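You operate a simulated robot arm through the tools that you are given. There is no shell and no other tool.

You run a simulated robot arm. Do the job below in one go: nothing can be reset, and whatever is moved stays where it is left.

TASK
Set the blue relief knob so that the display shows 400 kPa.
Fine: the pump is running. Free the lock first and lock it after. Then stop the pump and open the vent.

It is judged by the outcome, as a careful person would: the job done as asked, and still so three seconds after it is handed in. It fails if anything else is knocked over, pushed out of place, dropped, spilled or broken.

THE ROBOT
A 6-joint arm with a two-finger gripper, fixed in place. Base frame: the origin is on the floor under the middle of its stand, x ahead of it, y to its left, z up. Units: m, rad, N and s.
It reaches about 1.572 m from its shoulder. Its first joint turns from -2.897 to 2.897 rad. Payload 2.45 kg.
The TCP is the grasp point between the finger pads, 0.02 m short of the fingertips. In the tool frame z runs along the fingers and y along their closing line. The gripper opens to 0.14 m; its body begins 0.168 m behind the TCP.
Orientation is told as [roll, pitch, yaw] about the base's x, y, z axes, in that order, counted from this pose: with the fingers straight down and closing along the base's y, the tool's x points along the base's -x, its y along +y and its z along -z.

THE INTERFACE
- The arm moves only by the tool step_arm. Its argument "increments" is a list of rows, each a list of 3 entries, a list of its own where there are three numbers: the shift along the tool's x, y, z in mm, then the turn, a rotation vector about the tool's x, y, z in rad, then the closure, from 0 (fully open) to 1 (shut). In form: [[[tx, ty, tz], [ax, ay, az], hand], ...]. A call has 1 to 20 rows; each row is the pose to reach, as a shift and turn from the pose commanded when the call began, along the tool's axes at that moment. Rows are played at 5 a second. More than 0.05 m and 0.15 rad between two rows, or a gripper value outside its range, and nothing of the call is played. Where a pose cannot be reached the arm comes as near as it can. A force on the tool above 90 N (or 10 N above the force at the start of the call, whichever is more), or a blocked arm, ends the call early, and 0.2 s more pass. Each finger travels about 0.045 m/s and halts on what it meets, pressing with about 31 N; the grip force reading is that of the motor and also rises with nothing between the fingers. The clock runs only during rows and for 0.2 s after the last one: add rows that repeat a pose to give the fingers time. The reply holds the time, the measured pose of the TCP, the force on the tool along the base axes, the opening and the grip force, in the units named above and with some noise, with the torque about the TCP (base axes, N m) and any sound that the robot's microphone picked up.
- Cameras (640 x 400 px; columns grow to the right, rows downward): "scene" is fixed at [0.0487, -0.5013, 1.2244]; the picture's right is [0.70, -0.71, 0.00], its down [-0.10, -0.10, -0.99] and it looks along [0.70, 0.70, -0.14] (base axes); focal length 309 px, centre (320, 200). "wrist" rides on the gripper at [0.078, 0.011, -0.209] in the tool frame; the picture's right is [-0.14, 0.99, 0.00], its down [-0.92, -0.13, -0.37] and it looks along [-0.37, -0.05, 0.93] (tool axes); focal length 280 px, centre (320, 200). There is no depth. A picture from a camera that has moved, and an enlarged one, comes with that camera's place and axes in the base frame and with its lens.
- get_image(camera): a new picture of that camera. No time passes.
- inspect(camera, box): a new picture of the part [left, top, right, bottom] of that camera's present view, enlarged. No time passes.
- finish_job(): hands the job in; it is judged then, once.

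Nothing tells you positions but the pictures and the camera data. Unless the task says otherwise, let go and move clear before handing in.

The tools are called after "Emit:" as name(argument=value, ...) on one line, values as JSON. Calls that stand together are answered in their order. step_arm: Moves the arm, as the interface text tells. Its arguments: {"type":"object","properties":{"increments":{"type":"array","items":{"type":"array"}}},"required":["increments"]} The other tools are called the same way: get_image (camera) takes a picture; inspect (camera, box) takes an enlarged picture of a part of a camera's view; finish_job () hands the job in.

At the start:

```text
clock: 0.0
eef_pos: [0.557, 0.5981, 1.1812]
tcp_rot: [0.0, 0.0, 0.002]
ft_force: [-0.5, 1.0, 0.2]
ft_torque: [0.02, 0.01, -0.01]
opening: 0.1402
gripper_force: 0.0
```

scene: 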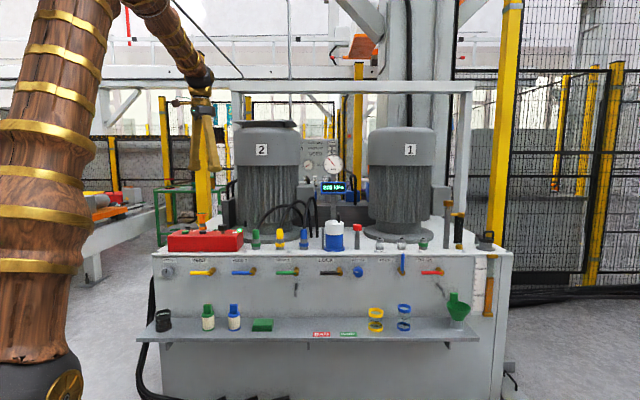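
wrist: 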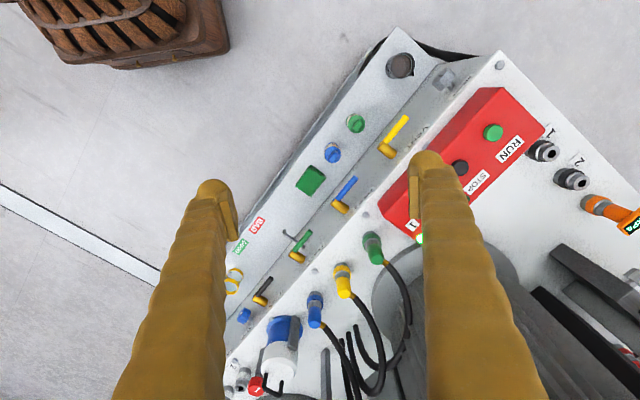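

I see a hydraulic power unit bench with valves on the front, a red pump box on top, a blue knob device and a display. I'll take enlarged pictures first to identify everything.

Emit:
inspect(camera="scene", box=[150, 220, 310, 320])

Emit:
inspect(camera="scene", box=[290, 220, 450, 320])

Emit:
inspect(camera="scene", box=[280, 130, 380, 200])

Emit:
inspect(camera="wrist", box=[200, 200, 440, 400])

Emit:
inspect(camera="wrist", box=[370, 50, 640, 250])

Emit:
inspect(camera="scene", box=[420, 180, 520, 330])

```text
4.00 times, centred on (230, 270) of scene
camera zoom: at [0.0487, -0.5013, 1.2244], right [0.7, -0.71, 0.0], down [-0.1, -0.1, -0.99], along [0.7, 0.7, -0.14], focal length 1237 px, centre (680, -80)
```

zoom: 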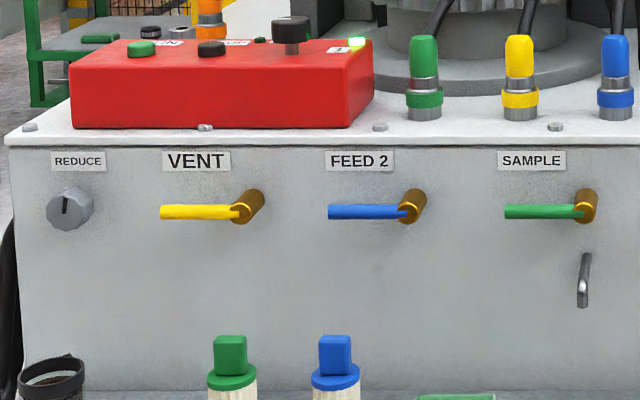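

```text
4.00 times, centred on (370, 270) of scene
camera zoom: at [0.0487, -0.5013, 1.2244], right [0.7, -0.71, 0.0], down [-0.1, -0.1, -0.99], along [0.7, 0.7, -0.14], focal length 1237 px, centre (120, -80)
```

zoom: 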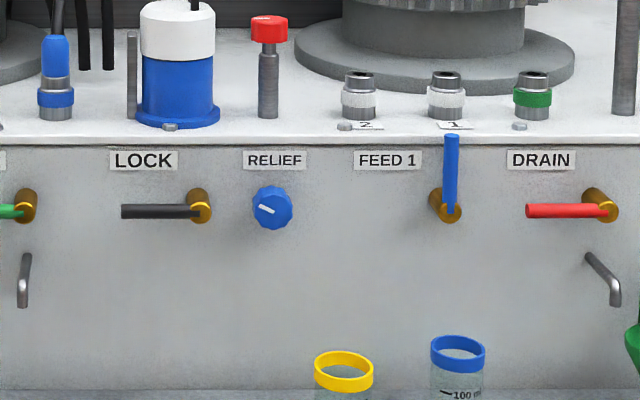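

```text
5.71 times, centred on (330, 165) of scene
camera zoom: at [0.0487, -0.5013, 1.2244], right [0.7, -0.71, 0.0], down [-0.1, -0.1, -0.99], along [0.7, 0.7, -0.14], focal length 1767 px, centre (263, 400)
```

zoom: 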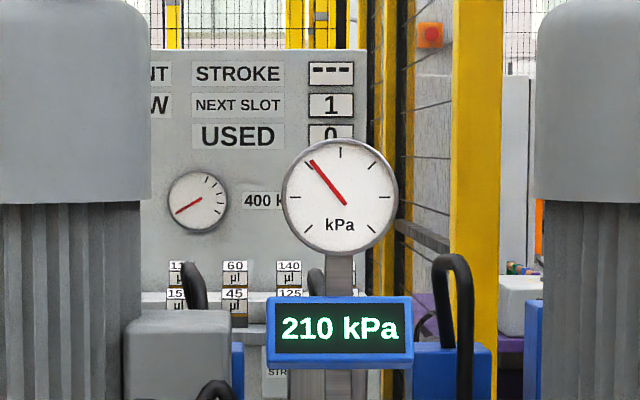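

```text
2.00 times, centred on (320, 300) of wrist
camera zoom: at [0.4791, 0.6091, 1.3882], right [0.14, 0.99, 0.0], down [0.92, -0.13, 0.37], along [0.37, -0.05, -0.93], focal length 561 px, centre (320, 0)
```

zoom: 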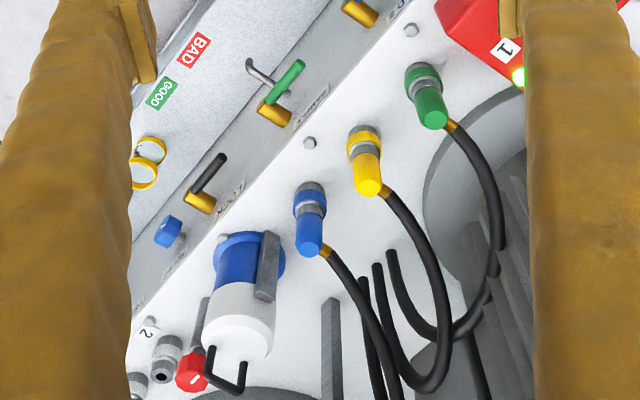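

```text
2.00 times, centred on (505, 150) of wrist
camera zoom: at [0.4791, 0.6091, 1.3882], right [0.14, 0.99, 0.0], down [0.92, -0.13, 0.37], along [0.37, -0.05, -0.93], focal length 561 px, centre (-50, 300)
```

zoom: 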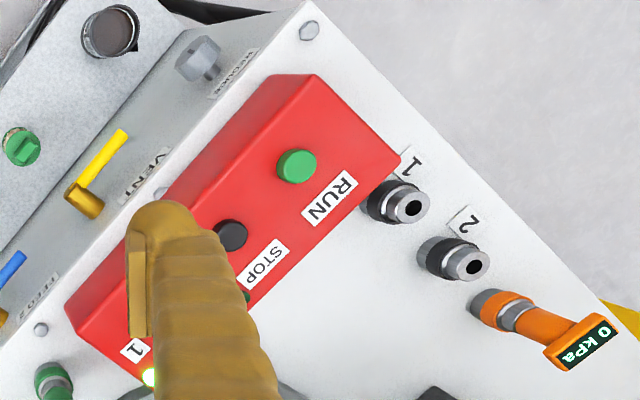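

```text
2.67 times, centred on (470, 255) of scene
camera zoom: at [0.0487, -0.5013, 1.2244], right [0.7, -0.71, 0.0], down [-0.1, -0.1, -0.99], along [0.7, 0.7, -0.14], focal length 825 px, centre (-80, 53)
```

zoom: 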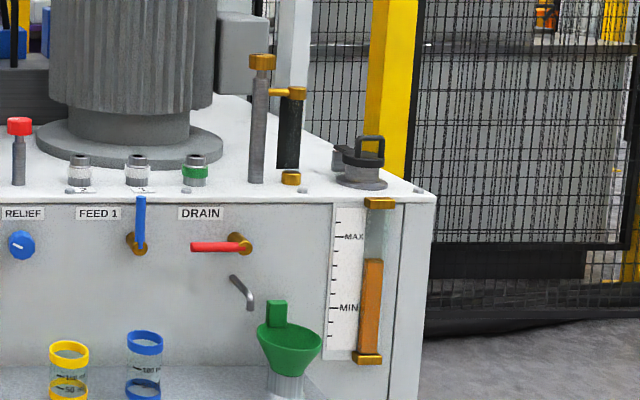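

Emit:
inspect(camera="scene", box=[160, 220, 250, 276])

Emit:
inspect(camera="scene", box=[310, 245, 374, 285])

Emit:
inspect(camera="wrist", box=[220, 240, 316, 300])

Emit:
inspect(camera="scene", box=[0, 0, 320, 200])

```text
7.11 times, centred on (205, 248) of scene
camera zoom: at [0.0487, -0.5013, 1.2244], right [0.7, -0.71, 0.0], down [-0.1, -0.1, -0.99], along [0.7, 0.7, -0.14], focal length 2199 px, centre (1138, -141)
```

zoom: 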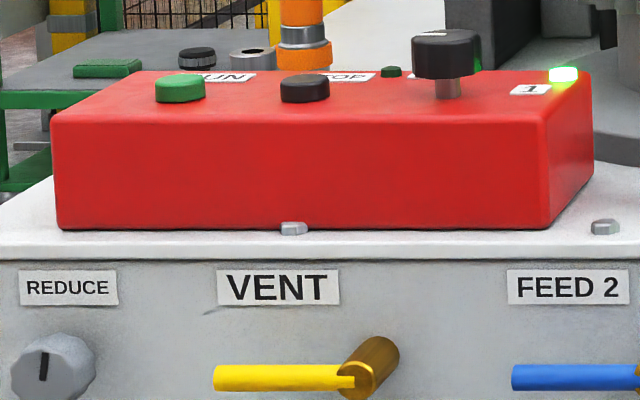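

```text
10.00 times, centred on (342, 265) of scene
camera zoom: at [0.0487, -0.5013, 1.2244], right [0.7, -0.71, 0.0], down [-0.1, -0.1, -0.99], along [0.7, 0.7, -0.14], focal length 3093 px, centre (100, -450)
```

zoom: 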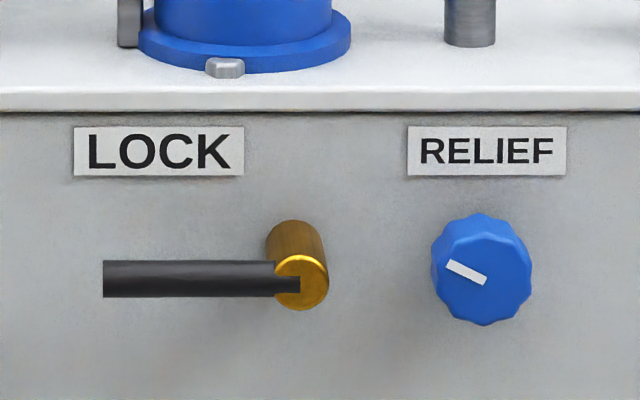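

```text
6.67 times, centred on (268, 270) of wrist
camera zoom: at [0.4791, 0.6091, 1.3882], right [0.14, 0.99, 0.0], down [0.92, -0.13, 0.37], along [0.37, -0.05, -0.93], focal length 1869 px, centre (667, -267)
```

zoom: 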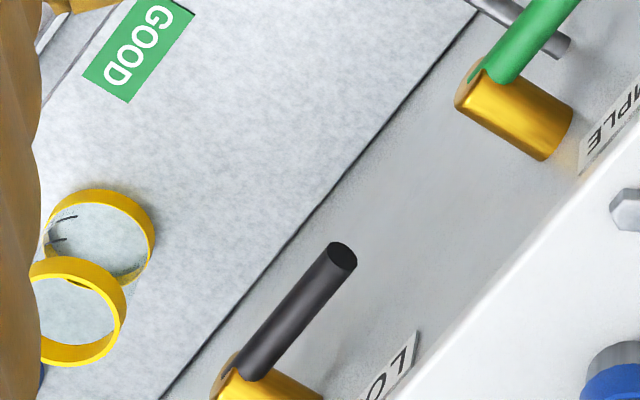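

```text
2.00 times, centred on (160, 100) of scene
camera zoom: at [0.0487, -0.5013, 1.2244], right [0.7, -0.71, 0.0], down [-0.1, -0.1, -0.99], along [0.7, 0.7, -0.14], focal length 619 px, centre (640, 400)
```

zoom: 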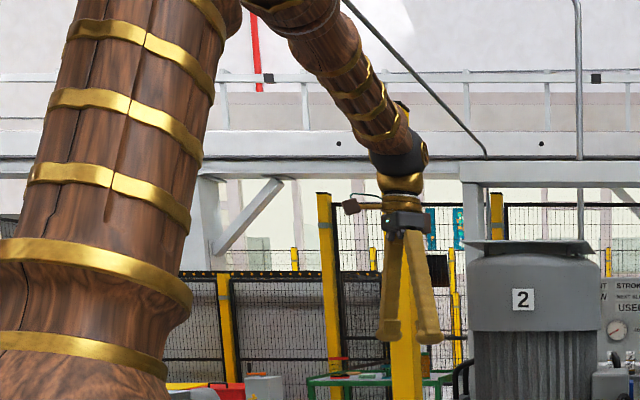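

The panel faces the scene camera. LOCK lever tip is near (0.957, 0.405, 0.73), its pivot near (1.016, 0.344, 0.73), and the RELIEF knob near (1.08, 0.296, 0.73); the display shows 210 kPa. I'll first swing the tool horizontal, facing the panel at a standoff, with the fingers closed.

Emit:
step_arm(increments=[[[-19, -29, 16], [-0.044, -0.106, -0.044], 0.1], [[-39, -58, 33], [-0.088, -0.212, -0.088], 0.2], [[-58, -87, 49], [-0.132, -0.318, -0.132], 0.3], [[-77, -116, 66], [-0.175, -0.424, -0.175], 0.4], [[-96, -145, 82], [-0.219, -0.529, -0.219], 0.5], [[-116, -174, 99], [-0.263, -0.635, -0.263], 0.6], [[-135, -204, 115], [-0.307, -0.741, -0.307], 0.7], [[-154, -233, 131], [-0.351, -0.847, -0.351], 0.8], [[-174, -262, 148], [-0.395, -0.953, -0.395], 0.9], [[-193, -291, 164], [-0.439, -1.059, -0.439], 1.0], [[-212, -320, 181], [-0.482, -1.165, -0.482], 1.0], [[-231, -349, 197], [-0.526, -1.271, -0.526], 1.0], [[-251, -378, 214], [-0.57, -1.377, -0.57], 1.0], [[-270, -407, 230], [-0.614, -1.4825, -0.614], 1.0]])

```text
clock: 3.0
eef_pos: [0.8256, 0.1902, 0.9521]
tcp_rot: [-2.978, -1.568, -2.521]
ft_force: [-0.4, 0.2, 0.0]
ft_torque: [-0.02, 0.0, 0.05]
opening: 0.0
gripper_force: 29.0
out of reach, approached as far as the arm can: row 7, 8
```

The arm reached the horizontal standoff pose. I'll look with both cameras now.

Emit:
get_image(camera="wrist")

Emit:
get_image(camera="scene")

```text
taken
camera wrist: at [0.6706, 0.0505, 0.8724], right [-0.7, 0.7, 0.14], down [-0.17, -0.35, 0.92], along [0.69, 0.62, 0.37], focal length 280 px, centre (320, 200)
```

wrist: 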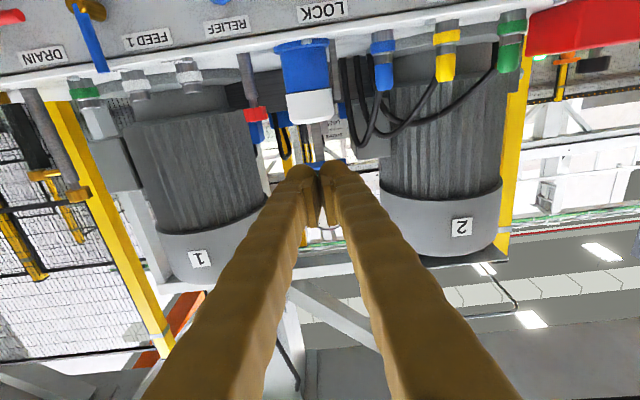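

```text
taken
```

scene: 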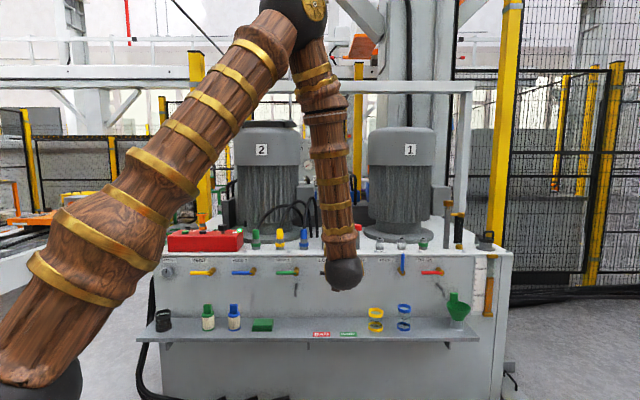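

Emit:
step_arm(increments=[[[45, 0, 0], [0, 0, 0], 1.0], [[90, 0, 0], [0, 0, 0], 1.0], [[135, 0, 0], [0, 0, 0], 1.0], [[180, 0, 0], [0, 0, 0], 1.0], [[225, 0, 0], [0, 0, 0], 1.0], [[265, 0, 0], [0, 0, 0], 1.0]])

Emit:
get_image(camera="wrist")

Emit:
get_image(camera="scene")

```text
clock: 4.4
eef_pos: [0.8263, 0.1927, 0.6862]
tcp_rot: [-2.815, -1.568, -2.683]
ft_force: [-0.4, -0.1, 0.6]
ft_torque: [-0.01, -0.01, 0.04]
opening: 0.0
gripper_force: 29.3
```

```text
taken
camera wrist: at [0.6713, 0.0518, 0.6057], right [-0.7, 0.7, 0.14], down [-0.17, -0.35, 0.92], along [0.69, 0.62, 0.37], focal length 280 px, centre (320, 200)
```

wrist: 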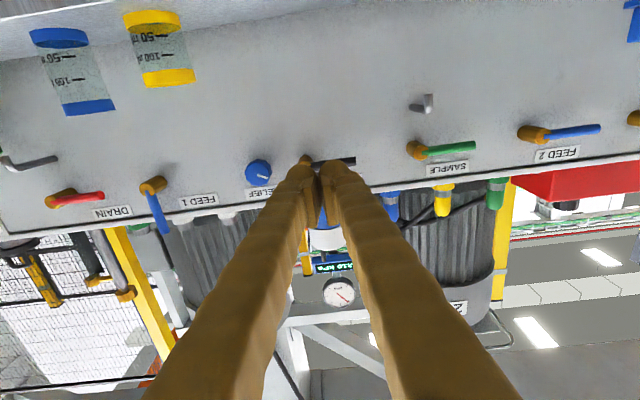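

```text
taken
```

scene: 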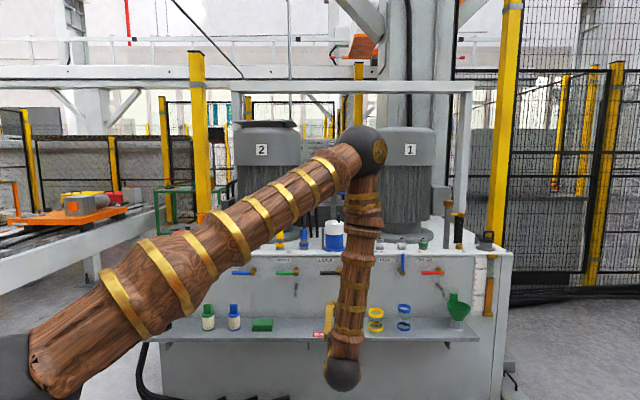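

Emit:
inspect(camera="wrist", box=[290, 240, 386, 300])

Emit:
inspect(camera="wrist", box=[220, 130, 380, 230])

Emit:
inspect(camera="scene", box=[250, 240, 410, 340])

```text
6.67 times, centred on (338, 270) of wrist
camera zoom: at [0.6713, 0.0518, 0.6057], right [-0.7, 0.7, 0.14], down [-0.17, -0.35, 0.92], along [0.69, 0.62, 0.37], focal length 1869 px, centre (200, -267)
```

zoom: 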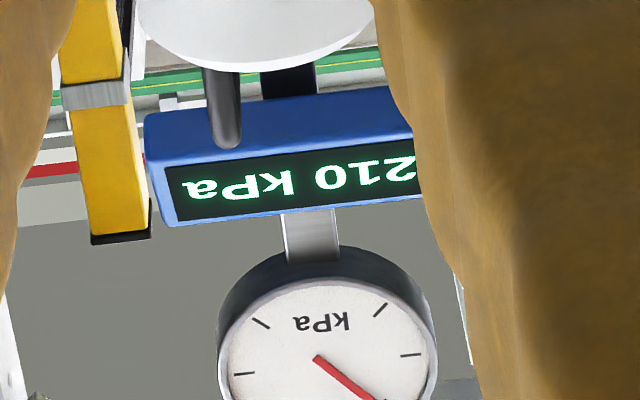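

```text
4.00 times, centred on (300, 180) of wrist
camera zoom: at [0.6713, 0.0518, 0.6057], right [-0.7, 0.7, 0.14], down [-0.17, -0.35, 0.92], along [0.69, 0.62, 0.37], focal length 1122 px, centre (400, 280)
```

zoom: 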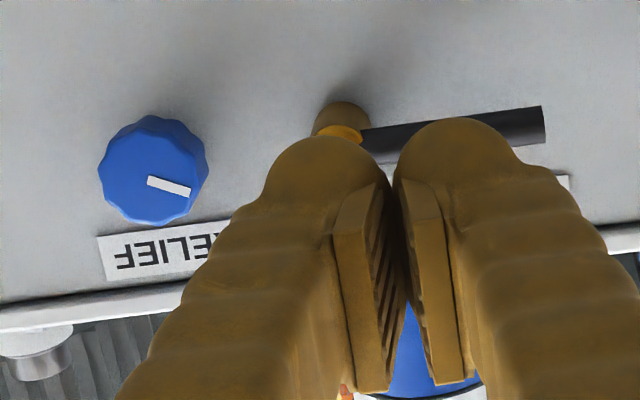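

```text
4.00 times, centred on (330, 290) of scene
camera zoom: at [0.0487, -0.5013, 1.2244], right [0.7, -0.71, 0.0], down [-0.1, -0.1, -0.99], along [0.7, 0.7, -0.14], focal length 1237 px, centre (280, -160)
```

zoom: 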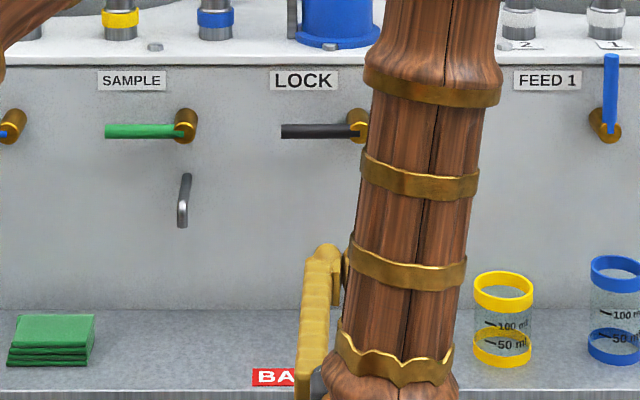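

Emit:
step_arm(increments=[[[0, 45, 0], [0, 0, 0], 1.0], [[0, 90, 0], [0, 0, 0], 1.0], [[0, 90, 0], [0, 0, 0], 1.0]])

Emit:
get_image(camera="wrist")

Emit:
inspect(camera="wrist", box=[180, 120, 340, 220])

Emit:
inspect(camera="scene", box=[250, 240, 410, 340])

```text
clock: 5.2
eef_pos: [0.7638, 0.2535, 0.6871]
tcp_rot: [2.884, -1.57, -2.098]
ft_force: [0.0, -1.5, -0.7]
ft_torque: [-0.04, 0.0, 0.0]
opening: 0.0
gripper_force: 28.6
```

```text
taken
camera wrist: at [0.6089, 0.1133, 0.6065], right [-0.7, 0.7, 0.14], down [-0.17, -0.35, 0.92], along [0.69, 0.62, 0.37], focal length 280 px, centre (320, 200)
```

wrist: 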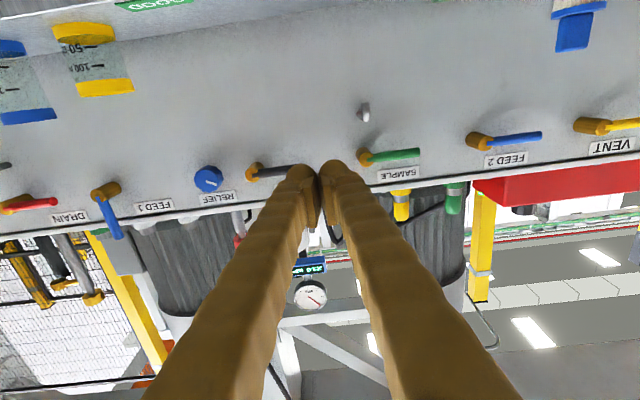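

```text
4.00 times, centred on (260, 170) of wrist
camera zoom: at [0.6089, 0.1133, 0.6065], right [-0.7, 0.7, 0.14], down [-0.17, -0.35, 0.92], along [0.69, 0.62, 0.37], focal length 1122 px, centre (560, 320)
```

zoom: 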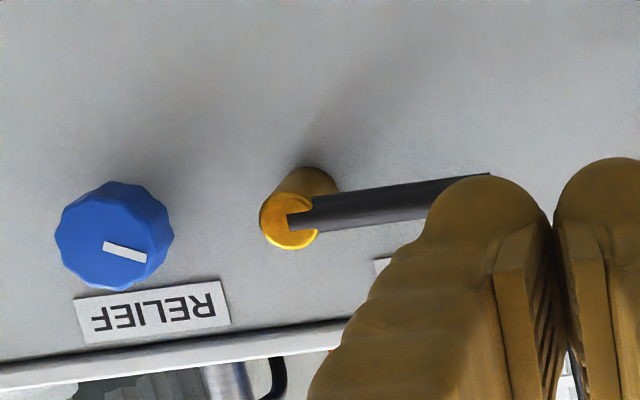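

```text
4.00 times, centred on (330, 290) of scene
camera zoom: at [0.0487, -0.5013, 1.2244], right [0.7, -0.71, 0.0], down [-0.1, -0.1, -0.99], along [0.7, 0.7, -0.14], focal length 1237 px, centre (280, -160)
```

zoom: 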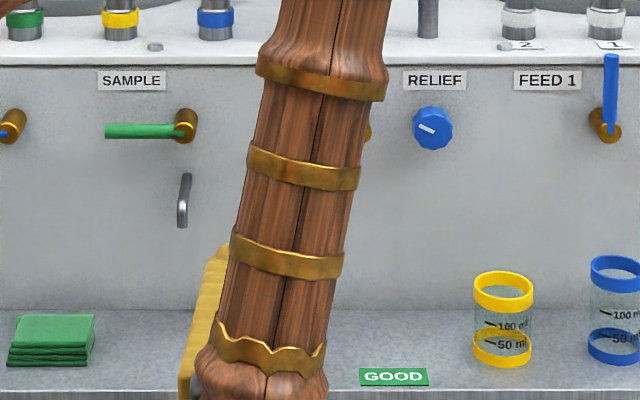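

The wrist views triangulate well. In panel coordinates (r to the right along the panel, n into it), the LOCK pivot is at r≈0.479, z≈0.725, with the lever tip at r≈0.395. The knob face centre is at r≈0.560, z≈0.726, and the panel is at n≈0.998. Next I bring the closed fingers under the LOCK lever.

Emit:
step_arm(increments=[[[4, -30, 40], [0, 0, 0], 1.0], [[7, -59, 80], [0, 0, 0], 1.0], [[7, -59, 120], [0, 0, 0], 1.0], [[7, -59, 160], [0, 0, 0], 1.0], [[7, -59, 195], [0, 0, 0], 1.0], [[7, -59, 195], [0, 0, 0], 1.0]])

Emit:
get_image(camera="wrist")

Emit:
get_image(camera="scene")

```text
refused: row 1 steps farther than a row can; nothing moved
```

```text
taken
camera wrist: at [0.6089, 0.1133, 0.6065], right [-0.7, 0.7, 0.14], down [-0.17, -0.35, 0.92], along [0.69, 0.62, 0.37], focal length 280 px, centre (320, 200)
```

wrist: 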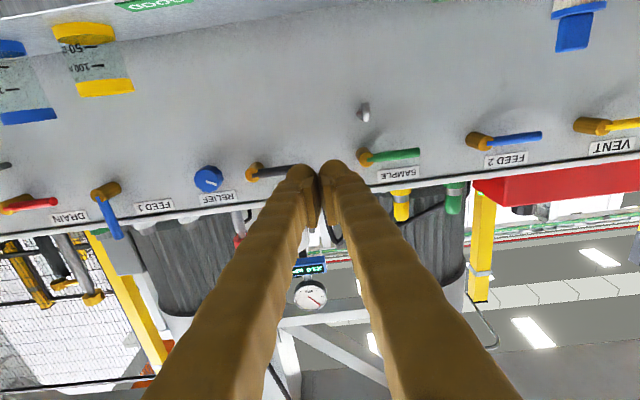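

```text
taken
```

scene: 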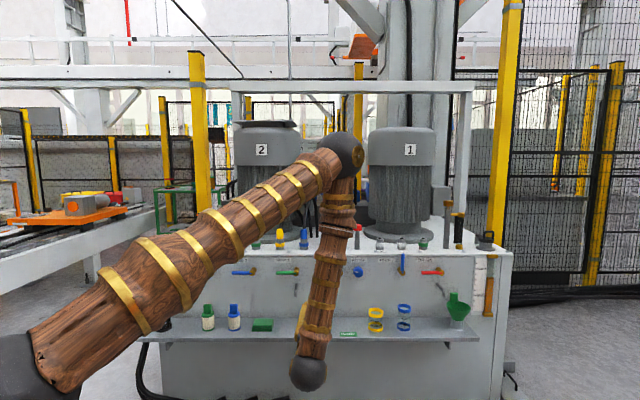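

That call was refused because its first row stepped slightly too far, so nothing moved. I'll send it again in smaller steps.

Emit:
step_arm(increments=[[[4, -30, 35], [0, 0, 0], 1.0], [[7, -59, 70], [0, 0, 0], 1.0], [[7, -59, 110], [0, 0, 0], 1.0], [[7, -59, 150], [0, 0, 0], 1.0], [[7, -59, 185], [0, 0, 0], 1.0], [[7, -59, 185], [0, 0, 0], 1.0]])

Emit:
get_image(camera="wrist")

Emit:
inspect(camera="wrist", box=[200, 60, 440, 210])

Emit:
get_image(camera="scene")

```text
clock: 6.6
eef_pos: [0.9366, 0.3462, 0.6788]
tcp_rot: [2.868, -1.571, -2.082]
ft_force: [0.2, 0.1, 0.5]
ft_torque: [0.02, 0.01, -0.01]
opening: 0.0
gripper_force: 29.5
```

```text
taken
camera wrist: at [0.7815, 0.2059, 0.5992], right [-0.7, 0.7, 0.14], down [-0.17, -0.35, 0.92], along [0.69, 0.62, 0.37], focal length 280 px, centre (320, 200)
```

wrist: 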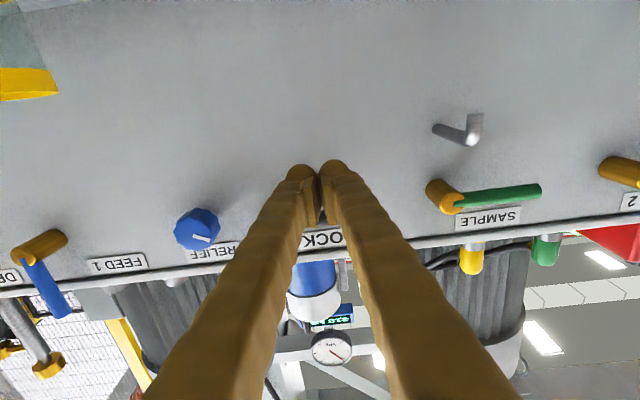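

```text
2.67 times, centred on (320, 135) of wrist
camera zoom: at [0.7815, 0.2059, 0.5992], right [-0.7, 0.7, 0.14], down [-0.17, -0.35, 0.92], along [0.69, 0.62, 0.37], focal length 748 px, centre (320, 373)
```

zoom: 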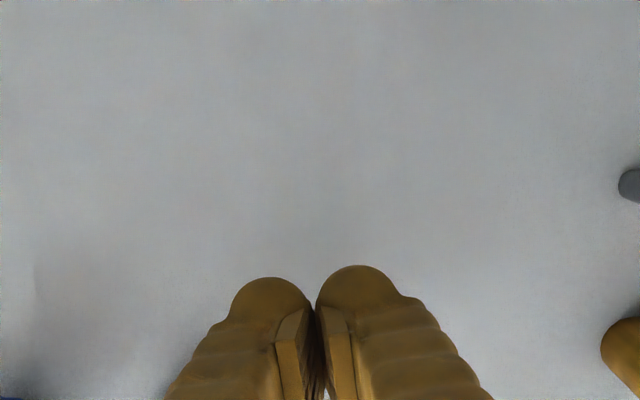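

```text
taken
```

scene: 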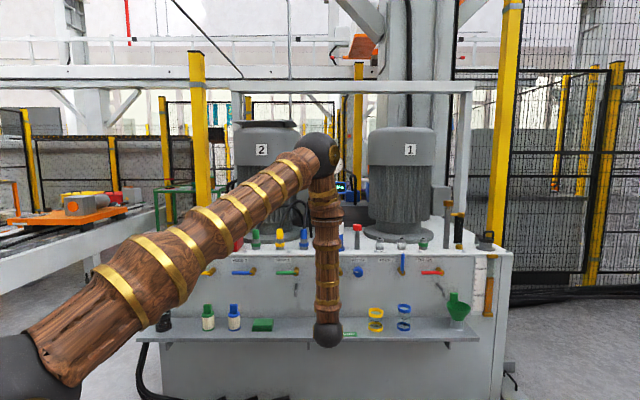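

Emit:
step_arm(increments=[[[0, 0, 30], [0, 0, 0], 1.0], [[0, 0, 56], [0, 0, 0], 1.0], [[-6, 0, 56], [0, 0, 0], 1.0], [[-12, 0, 56], [0, 0, 0], 1.0], [[-18, 0, 56], [0, 0, 0], 1.0], [[-24, 0, 56], [0, 0, 0], 1.0]])

Emit:
inspect(camera="scene", box=[270, 230, 398, 310])

Emit:
get_image(camera="wrist")

```text
clock: 8.0
eef_pos: [0.9769, 0.3831, 0.7026]
tcp_rot: [2.576, -1.571, -1.79]
ft_force: [0.0, -0.9, -0.6]
ft_torque: [0.0, -0.04, 0.0]
opening: 0.0001
gripper_force: 29.6
```

```text
5.00 times, centred on (334, 270) of scene
camera zoom: at [0.0487, -0.5013, 1.2244], right [0.7, -0.71, 0.0], down [-0.1, -0.1, -0.99], along [0.7, 0.7, -0.14], focal length 1546 px, centre (250, -150)
```

zoom: 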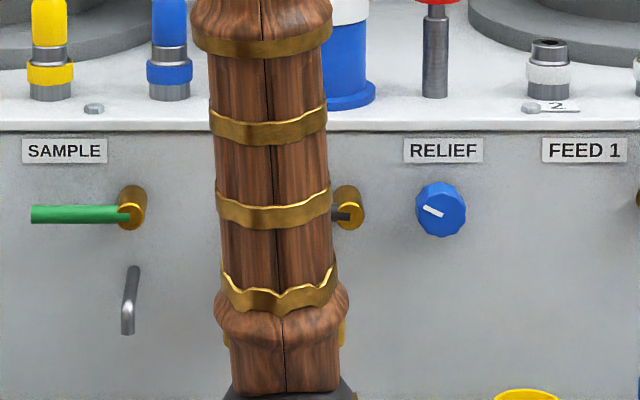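

```text
taken
camera wrist: at [0.8206, 0.2435, 0.623], right [-0.7, 0.7, 0.14], down [-0.17, -0.35, 0.92], along [0.69, 0.62, 0.37], focal length 280 px, centre (320, 200)
```

wrist: 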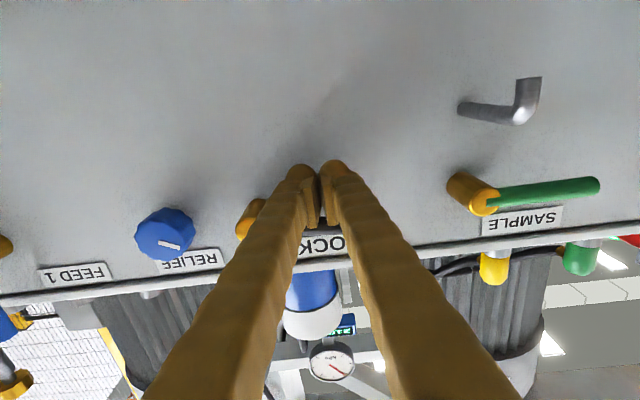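

Emit:
step_arm(increments=[[[-5, 0, 0], [0, 0, 0], 1.0], [[-10, 0, 0], [0, 0, 0], 1.0], [[-15, 0, 0], [0, 0, 0], 1.0], [[-20, 0, 0], [0, 0, 0], 1.0], [[-25, 1, 0], [0, 0, 0], 1.0], [[-29, 1, 0], [0, 0, 0], 1.0]])

Emit:
inspect(camera="scene", box=[270, 230, 398, 310])

Emit:
get_image(camera="wrist")

```text
clock: 9.4
eef_pos: [0.975, 0.3833, 0.7317]
tcp_rot: [3.017, -1.571, -2.233]
ft_force: [-0.6, 0.3, -0.6]
ft_torque: [0.03, 0.0, 0.0]
opening: 0.0
gripper_force: 29.9
```

```text
5.00 times, centred on (334, 270) of scene
camera zoom: at [0.0487, -0.5013, 1.2244], right [0.7, -0.71, 0.0], down [-0.1, -0.1, -0.99], along [0.7, 0.7, -0.14], focal length 1546 px, centre (250, -150)
```

zoom: 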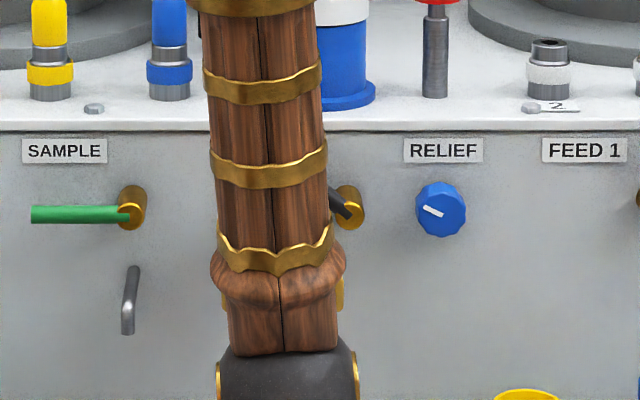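

```text
taken
camera wrist: at [0.8195, 0.2439, 0.6515], right [-0.7, 0.7, 0.14], down [-0.17, -0.35, 0.92], along [0.69, 0.62, 0.37], focal length 280 px, centre (320, 200)
```

wrist: 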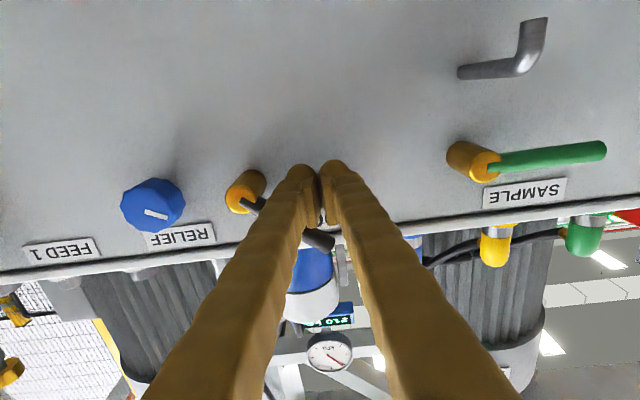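

The lever follows smoothly (about 30° up) with little force. I'll continue along the arc.

Emit:
step_arm(increments=[[[-6, -1, 0], [0, 0, 0], 1.0], [[-13, -1.6, 0], [0, 0, 0], 1.0], [[-18, -5.6, 0], [0, 0, 0], 1.0], [[-22, -9.6, 0], [0, 0, 0], 1.0], [[-25, -13.6, 0], [0, 0, 0], 1.0], [[-29, -18, 0], [0, 0, 0], 1.0], [[-32, -23.6, 0], [0, 0, 0], 1.0]])

Emit:
inspect(camera="scene", box=[270, 230, 398, 310])

Emit:
get_image(camera="wrist")

```text
clock: 11.0
eef_pos: [0.993, 0.3665, 0.7641]
tcp_rot: [-3.016, -1.571, -2.481]
ft_force: [1.0, 0.7, -0.5]
ft_torque: [0.02, 0.02, -0.02]
opening: 0.0
gripper_force: 29.7
```

```text
5.00 times, centred on (334, 270) of scene
camera zoom: at [0.0487, -0.5013, 1.2244], right [0.7, -0.71, 0.0], down [-0.1, -0.1, -0.99], along [0.7, 0.7, -0.14], focal length 1546 px, centre (250, -150)
```

zoom: 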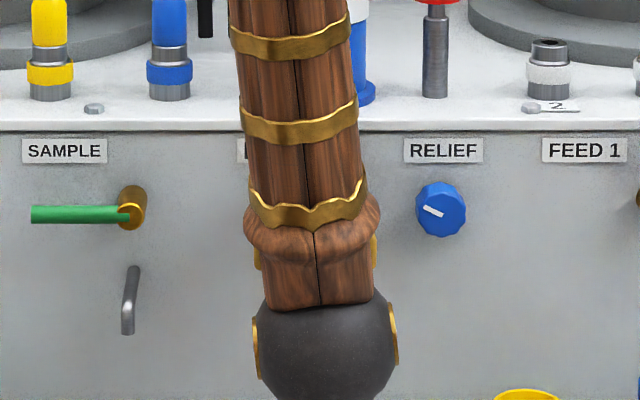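

```text
taken
camera wrist: at [0.8365, 0.2267, 0.6847], right [-0.7, 0.7, 0.14], down [-0.17, -0.35, 0.92], along [0.69, 0.62, 0.37], focal length 280 px, centre (320, 200)
```

wrist: 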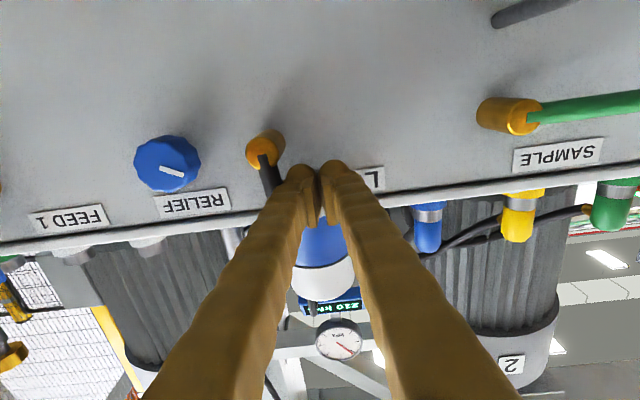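

Emit:
step_arm(increments=[[[0, -3, 0], [0, 0, 0], 1.0], [[0, -6, 0], [0, 0, 0], 1.0], [[0, -9, 0], [0, 0, 0], 1.0], [[0, -9, 0], [0, 0, 0], 1.0]])

Emit:
inspect(camera="wrist", box=[200, 100, 360, 200])

```text
clock: 12.0
eef_pos: [0.9962, 0.3619, 0.7625]
tcp_rot: [1.39, -1.571, -0.603]
ft_force: [-50.5, 24.6, 8.3]
ft_torque: [0.16, 0.27, -0.34]
opening: 0.0002
gripper_force: 29.7
```

```text
4.00 times, centred on (280, 150) of wrist
camera zoom: at [0.8413, 0.2224, 0.6839], right [-0.7, 0.7, 0.14], down [-0.17, -0.35, 0.92], along [0.69, 0.62, 0.36], focal length 1122 px, centre (480, 400)
```

zoom: 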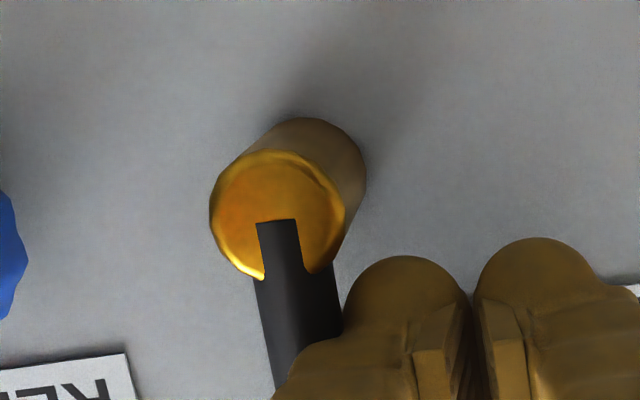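

The LOCK lever is at its vertical stop (contact force rose to about 56 N), so the lock is freed. Now I back off and move in front of the RELIEF knob.

Emit:
step_arm(increments=[[[0, 8, 0], [0, 0, 0], 1.0], [[0, 18, 0], [0, 0, 0], 1.0], [[0, 18, -40], [0, 0, 0], 1.0], [[0, 18, -80], [0, 0, 0], 1.0], [[0, 18, -120], [0, 0, 0], 1.0], [[0, 18, -160], [0, 0, 0], 1.0], [[10, -20, -190], [0, 0, 0], 1.0], [[20, -60, -200], [0, 0, 0], 1.0], [[30, -100, -200], [0, 0, 0], 1.0], [[36, -108, -200], [0, 0, 0], 0.8], [[36, -108, -200], [0, 0, 0], 0.6], [[36, -108, -200], [0, 0, 0], 0.5], [[36, -108, -200], [0, 0, 0], 0.45]])

Emit:
get_image(camera="wrist")

Emit:
get_image(camera="scene")

```text
clock: 14.8
eef_pos: [0.9351, 0.1436, 0.727]
tcp_rot: [2.768, -1.571, -1.982]
ft_force: [0.1, -0.7, 0.4]
ft_torque: [-0.02, 0.03, 0.04]
opening: 0.0771
gripper_force: 0.1
```

```text
taken
camera wrist: at [0.7792, 0.004, 0.6474], right [-0.7, 0.7, 0.14], down [-0.17, -0.35, 0.92], along [0.69, 0.62, 0.37], focal length 280 px, centre (320, 200)
```

wrist: 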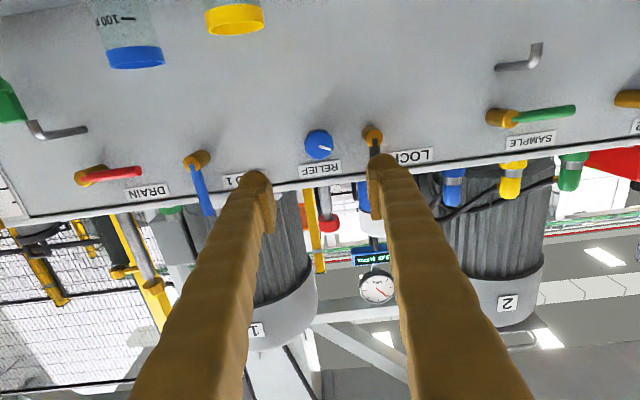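

```text
taken
```

scene: 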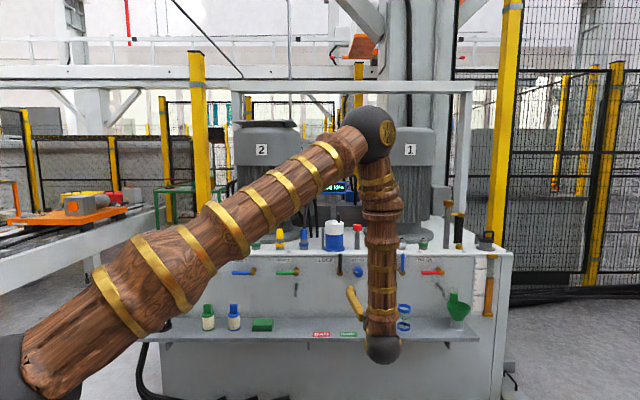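

Emit:
inspect(camera="wrist", box=[240, 100, 400, 200])

Emit:
inspect(camera="scene", box=[310, 165, 374, 205])

Emit:
inspect(camera="scene", box=[310, 245, 390, 295])

```text
4.00 times, centred on (320, 150) of wrist
camera zoom: at [0.7792, 0.004, 0.6474], right [-0.7, 0.7, 0.14], down [-0.17, -0.35, 0.92], along [0.69, 0.62, 0.37], focal length 1122 px, centre (320, 400)
```

zoom: 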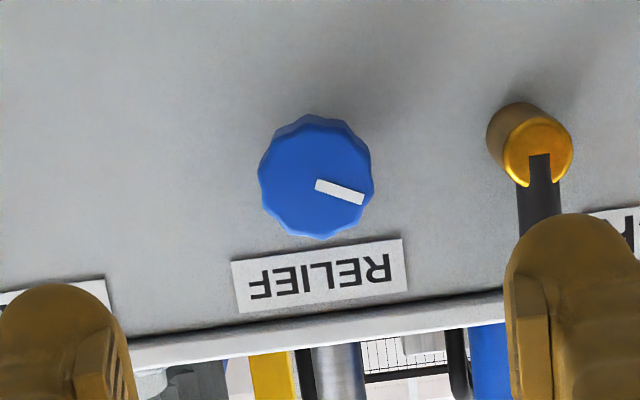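

```text
10.00 times, centred on (342, 185) of scene
camera zoom: at [0.0487, -0.5013, 1.2244], right [0.7, -0.71, 0.0], down [-0.1, -0.1, -0.99], along [0.7, 0.7, -0.14], focal length 3093 px, centre (100, 350)
```

zoom: 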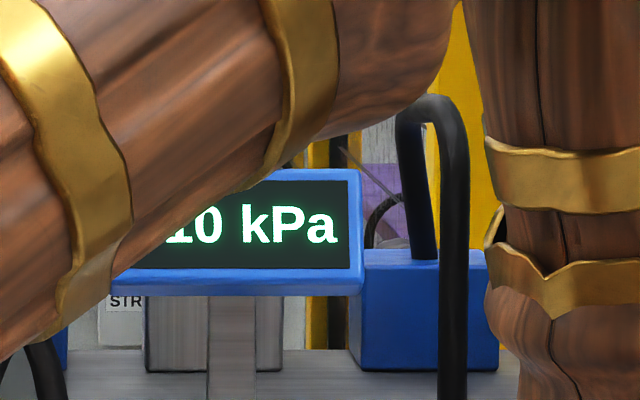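

```text
8.00 times, centred on (350, 270) of scene
camera zoom: at [0.0487, -0.5013, 1.2244], right [0.7, -0.71, 0.0], down [-0.1, -0.1, -0.99], along [0.7, 0.7, -0.14], focal length 2474 px, centre (80, -360)
```

zoom: 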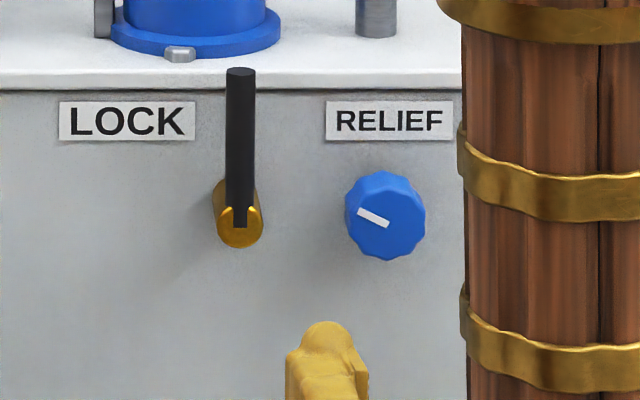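

The lock lever is upright. The knob is centred between the fingers at r≈0.560, z≈0.725. I'll pre-rotate the gripper slightly counter-clockwise, so there is room to turn clockwise, and advance to just short of the knob.

Emit:
step_arm(increments=[[[0, 0, 30], [0, 0, -0.13], 0.5], [[1, 0, 60], [0, 0, -0.26], 0.53], [[1.5, 0, 90], [0, 0, -0.39], 0.53], [[1.5, 0, 120], [0, 0, -0.5], 0.53], [[1.5, 0, 145], [0, 0, -0.5], 0.53], [[1.5, 0, 165], [0, 0, -0.5], 0.53], [[1.5, 0, 165], [0, 0, -0.5], 0.53]])

Emit:
get_image(camera="wrist")

Emit:
get_image(camera="scene")

```text
clock: 16.4
eef_pos: [1.0496, 0.2608, 0.7269]
tcp_rot: [-1.573, -1.072, 2.358]
ft_force: [-0.6, 0.5, 0.2]
ft_torque: [-0.02, 0.01, 0.02]
opening: 0.0657
gripper_force: 0.1
```

```text
taken
camera wrist: at [0.9223, 0.0924, 0.6516], right [-0.66, 0.66, -0.35], down [-0.49, -0.03, 0.87], along [0.56, 0.75, 0.35], focal length 280 px, centre (320, 200)
```

wrist: 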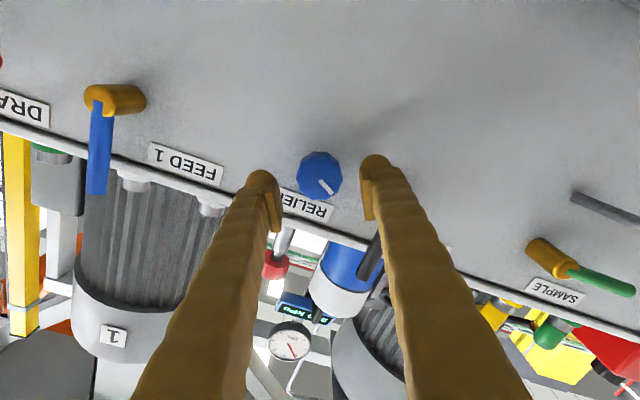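

```text
taken
```

scene: 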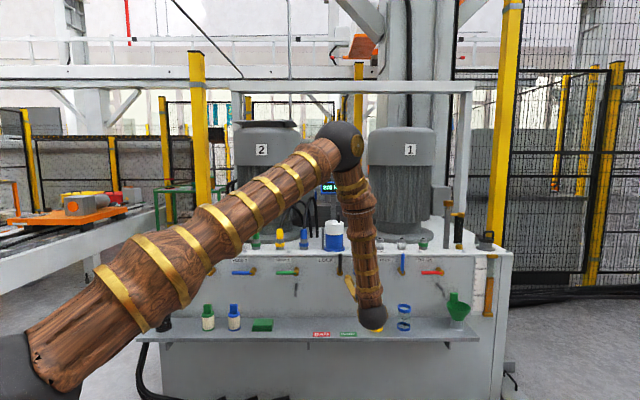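

Emit:
step_arm(increments=[[[0, -1, 15], [0, 0, 0], 0.53], [[0, -1, 30], [0, 0, 0], 0.53], [[0, -1, 41], [0, 0, 0], 0.53], [[0, -1, 41], [0, 0, 0], 0.53]])

Emit:
inspect(camera="wrist", box=[220, 110, 420, 235])

Emit:
get_image(camera="scene")

Emit:
inspect(camera="scene", box=[310, 165, 374, 205])

```text
clock: 17.4
eef_pos: [1.0787, 0.2889, 0.7267]
tcp_rot: [-1.573, -1.073, 2.358]
ft_force: [0.2, 0.1, -0.5]
ft_torque: [0.01, 0.03, 0.01]
opening: 0.0657
gripper_force: 0.2
```

```text
3.20 times, centred on (320, 172) of wrist
camera zoom: at [0.9514, 0.1207, 0.6509], right [-0.66, 0.66, -0.35], down [-0.49, -0.03, 0.87], along [0.56, 0.75, 0.35], focal length 897 px, centre (320, 288)
```

zoom: 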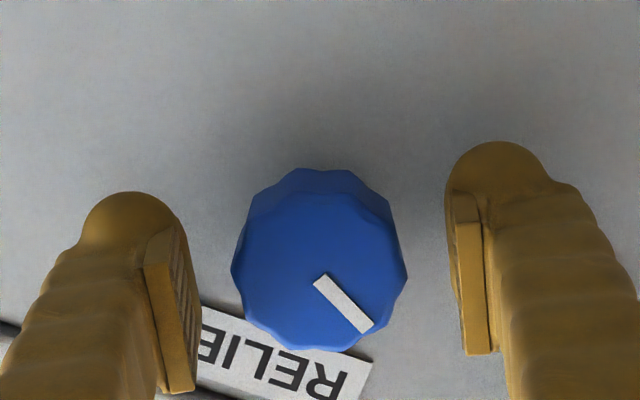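

```text
taken
```

scene: 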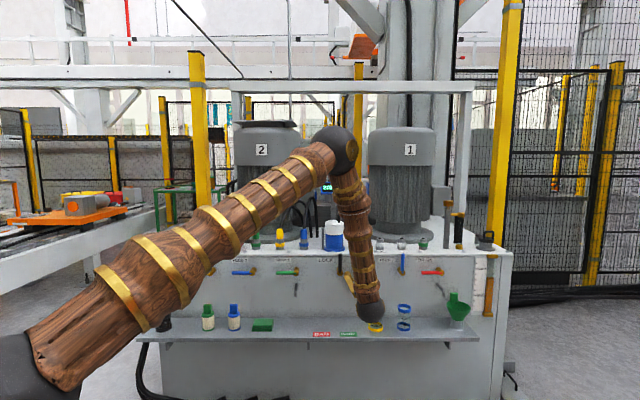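

```text
10.00 times, centred on (342, 185) of scene
camera zoom: at [0.0487, -0.5013, 1.2244], right [0.7, -0.71, 0.0], down [-0.1, -0.1, -0.99], along [0.7, 0.7, -0.14], focal length 3093 px, centre (100, 350)
```

zoom: 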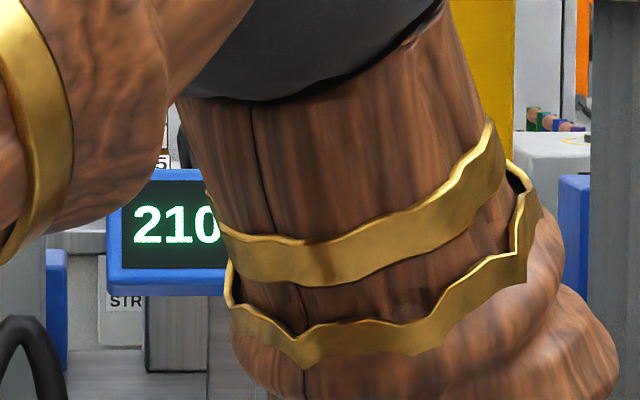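

The fingers straddle the knob, well aligned, and the digits "210" remain visible in the scene view. I'll close on the knob and turn a small amount clockwise to see which way the display goes.

Emit:
step_arm(increments=[[[0, 0, 0], [0, 0, 0], 0.65], [[0, 0, 0], [0, 0, 0], 0.8], [[0, 0, 0], [0, 0, 0], 0.9], [[0, 0, 0], [0, 0, 0], 0.9]])

Emit:
inspect(camera="wrist", box=[220, 110, 420, 235])

Emit:
inspect(camera="scene", box=[310, 165, 374, 205])

```text
clock: 18.4
eef_pos: [1.0785, 0.2881, 0.726]
tcp_rot: [-1.573, -1.072, 2.357]
ft_force: [2.5, 1.8, 0.2]
ft_torque: [-0.06, 0.03, -0.03]
opening: 0.0401
gripper_force: 45.1
```

```text
3.20 times, centred on (320, 172) of wrist
camera zoom: at [0.9514, 0.1206, 0.6509], right [-0.66, 0.66, -0.35], down [-0.49, -0.03, 0.87], along [0.57, 0.75, 0.35], focal length 897 px, centre (320, 288)
```

zoom: 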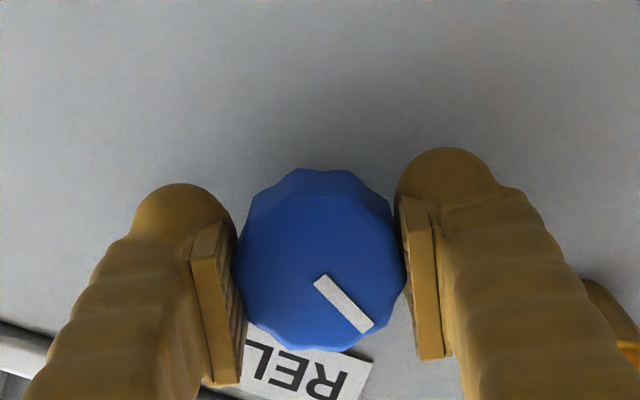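

```text
10.00 times, centred on (342, 185) of scene
camera zoom: at [0.0487, -0.5013, 1.2244], right [0.7, -0.71, 0.0], down [-0.1, -0.1, -0.99], along [0.7, 0.7, -0.14], focal length 3093 px, centre (100, 350)
```

zoom: 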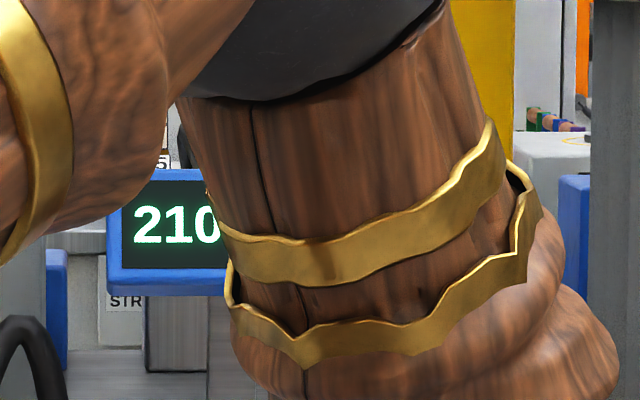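

Emit:
step_arm(increments=[[[0, 0, 0], [0, 0, 0.05], 0.9], [[0, 0, 0], [0, 0, 0.1], 0.9], [[0, 0, 0], [0, 0, 0.15], 0.9], [[0, 0, 0], [0, 0, 0.2], 0.9], [[0, 0, 0], [0, 0, 0.2], 0.9]])

Emit:
inspect(camera="wrist", box=[220, 110, 420, 235])

Emit:
inspect(camera="scene", box=[310, 165, 374, 205])

```text
clock: 19.6
eef_pos: [1.0808, 0.2879, 0.7275]
tcp_rot: [-1.573, -1.273, 2.358]
ft_force: [-10.1, -18.8, -0.3]
ft_torque: [-0.08, 0.04, -0.12]
opening: 0.0403
gripper_force: 45.3
```

```text
3.20 times, centred on (320, 172) of wrist
camera zoom: at [0.9406, 0.1314, 0.6469], right [-0.7, 0.7, -0.16], down [-0.37, -0.15, 0.92], along [0.62, 0.7, 0.36], focal length 897 px, centre (320, 288)
```

zoom: 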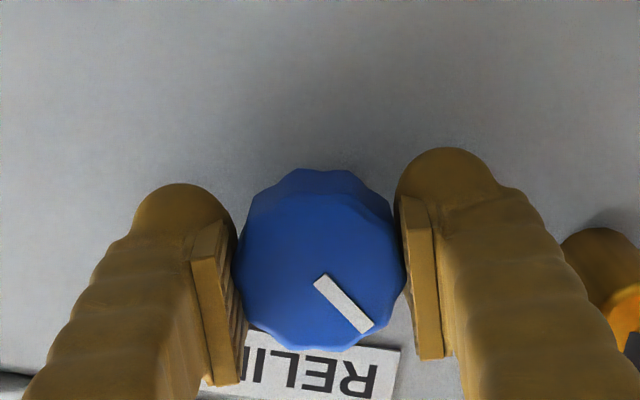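

```text
10.00 times, centred on (342, 185) of scene
camera zoom: at [0.0487, -0.5013, 1.2244], right [0.7, -0.71, 0.0], down [-0.1, -0.1, -0.99], along [0.7, 0.7, -0.14], focal length 3093 px, centre (100, 350)
```

zoom: 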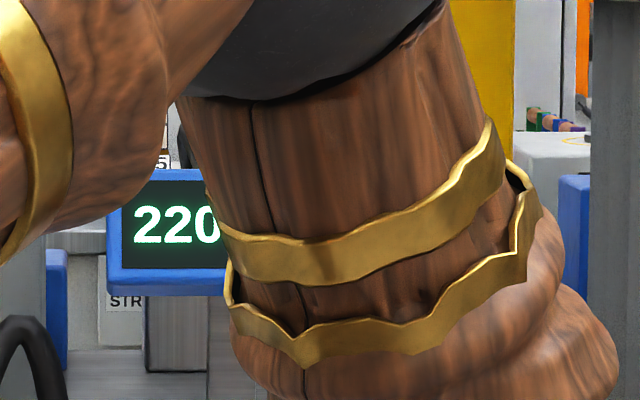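

The knob turns with the grip and the display is rising (220). I'll hold for a second to see whether it lags.

Emit:
step_arm(increments=[[[0, 0, 0], [0, 0, 0], 0.9], [[0, 0, 0], [0, 0, 0], 0.9], [[0, 0, 0], [0, 0, 0], 0.9], [[0, 0, 0], [0, 0, 0], 0.9], [[0, 0, 0], [0, 0, 0], 0.9], [[0, 0, 0], [0, 0, 0], 0.9]])

Emit:
inspect(camera="scene", box=[310, 165, 374, 205])

```text
clock: 21.0
eef_pos: [1.0792, 0.2884, 0.7266]
tcp_rot: [-1.572, -1.271, 2.36]
ft_force: [-4.0, -27.7, -4.4]
ft_torque: [-0.05, 0.05, -0.23]
opening: 0.0401
gripper_force: 45.0
```

```text
10.00 times, centred on (342, 185) of scene
camera zoom: at [0.0487, -0.5013, 1.2244], right [0.7, -0.71, 0.0], down [-0.1, -0.1, -0.99], along [0.7, 0.7, -0.14], focal length 3093 px, centre (100, 350)
```

zoom: 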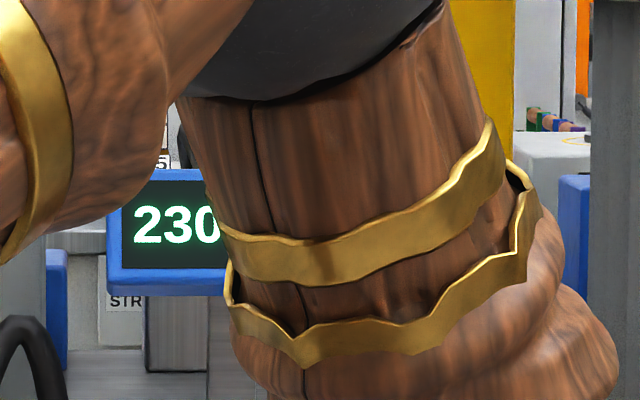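

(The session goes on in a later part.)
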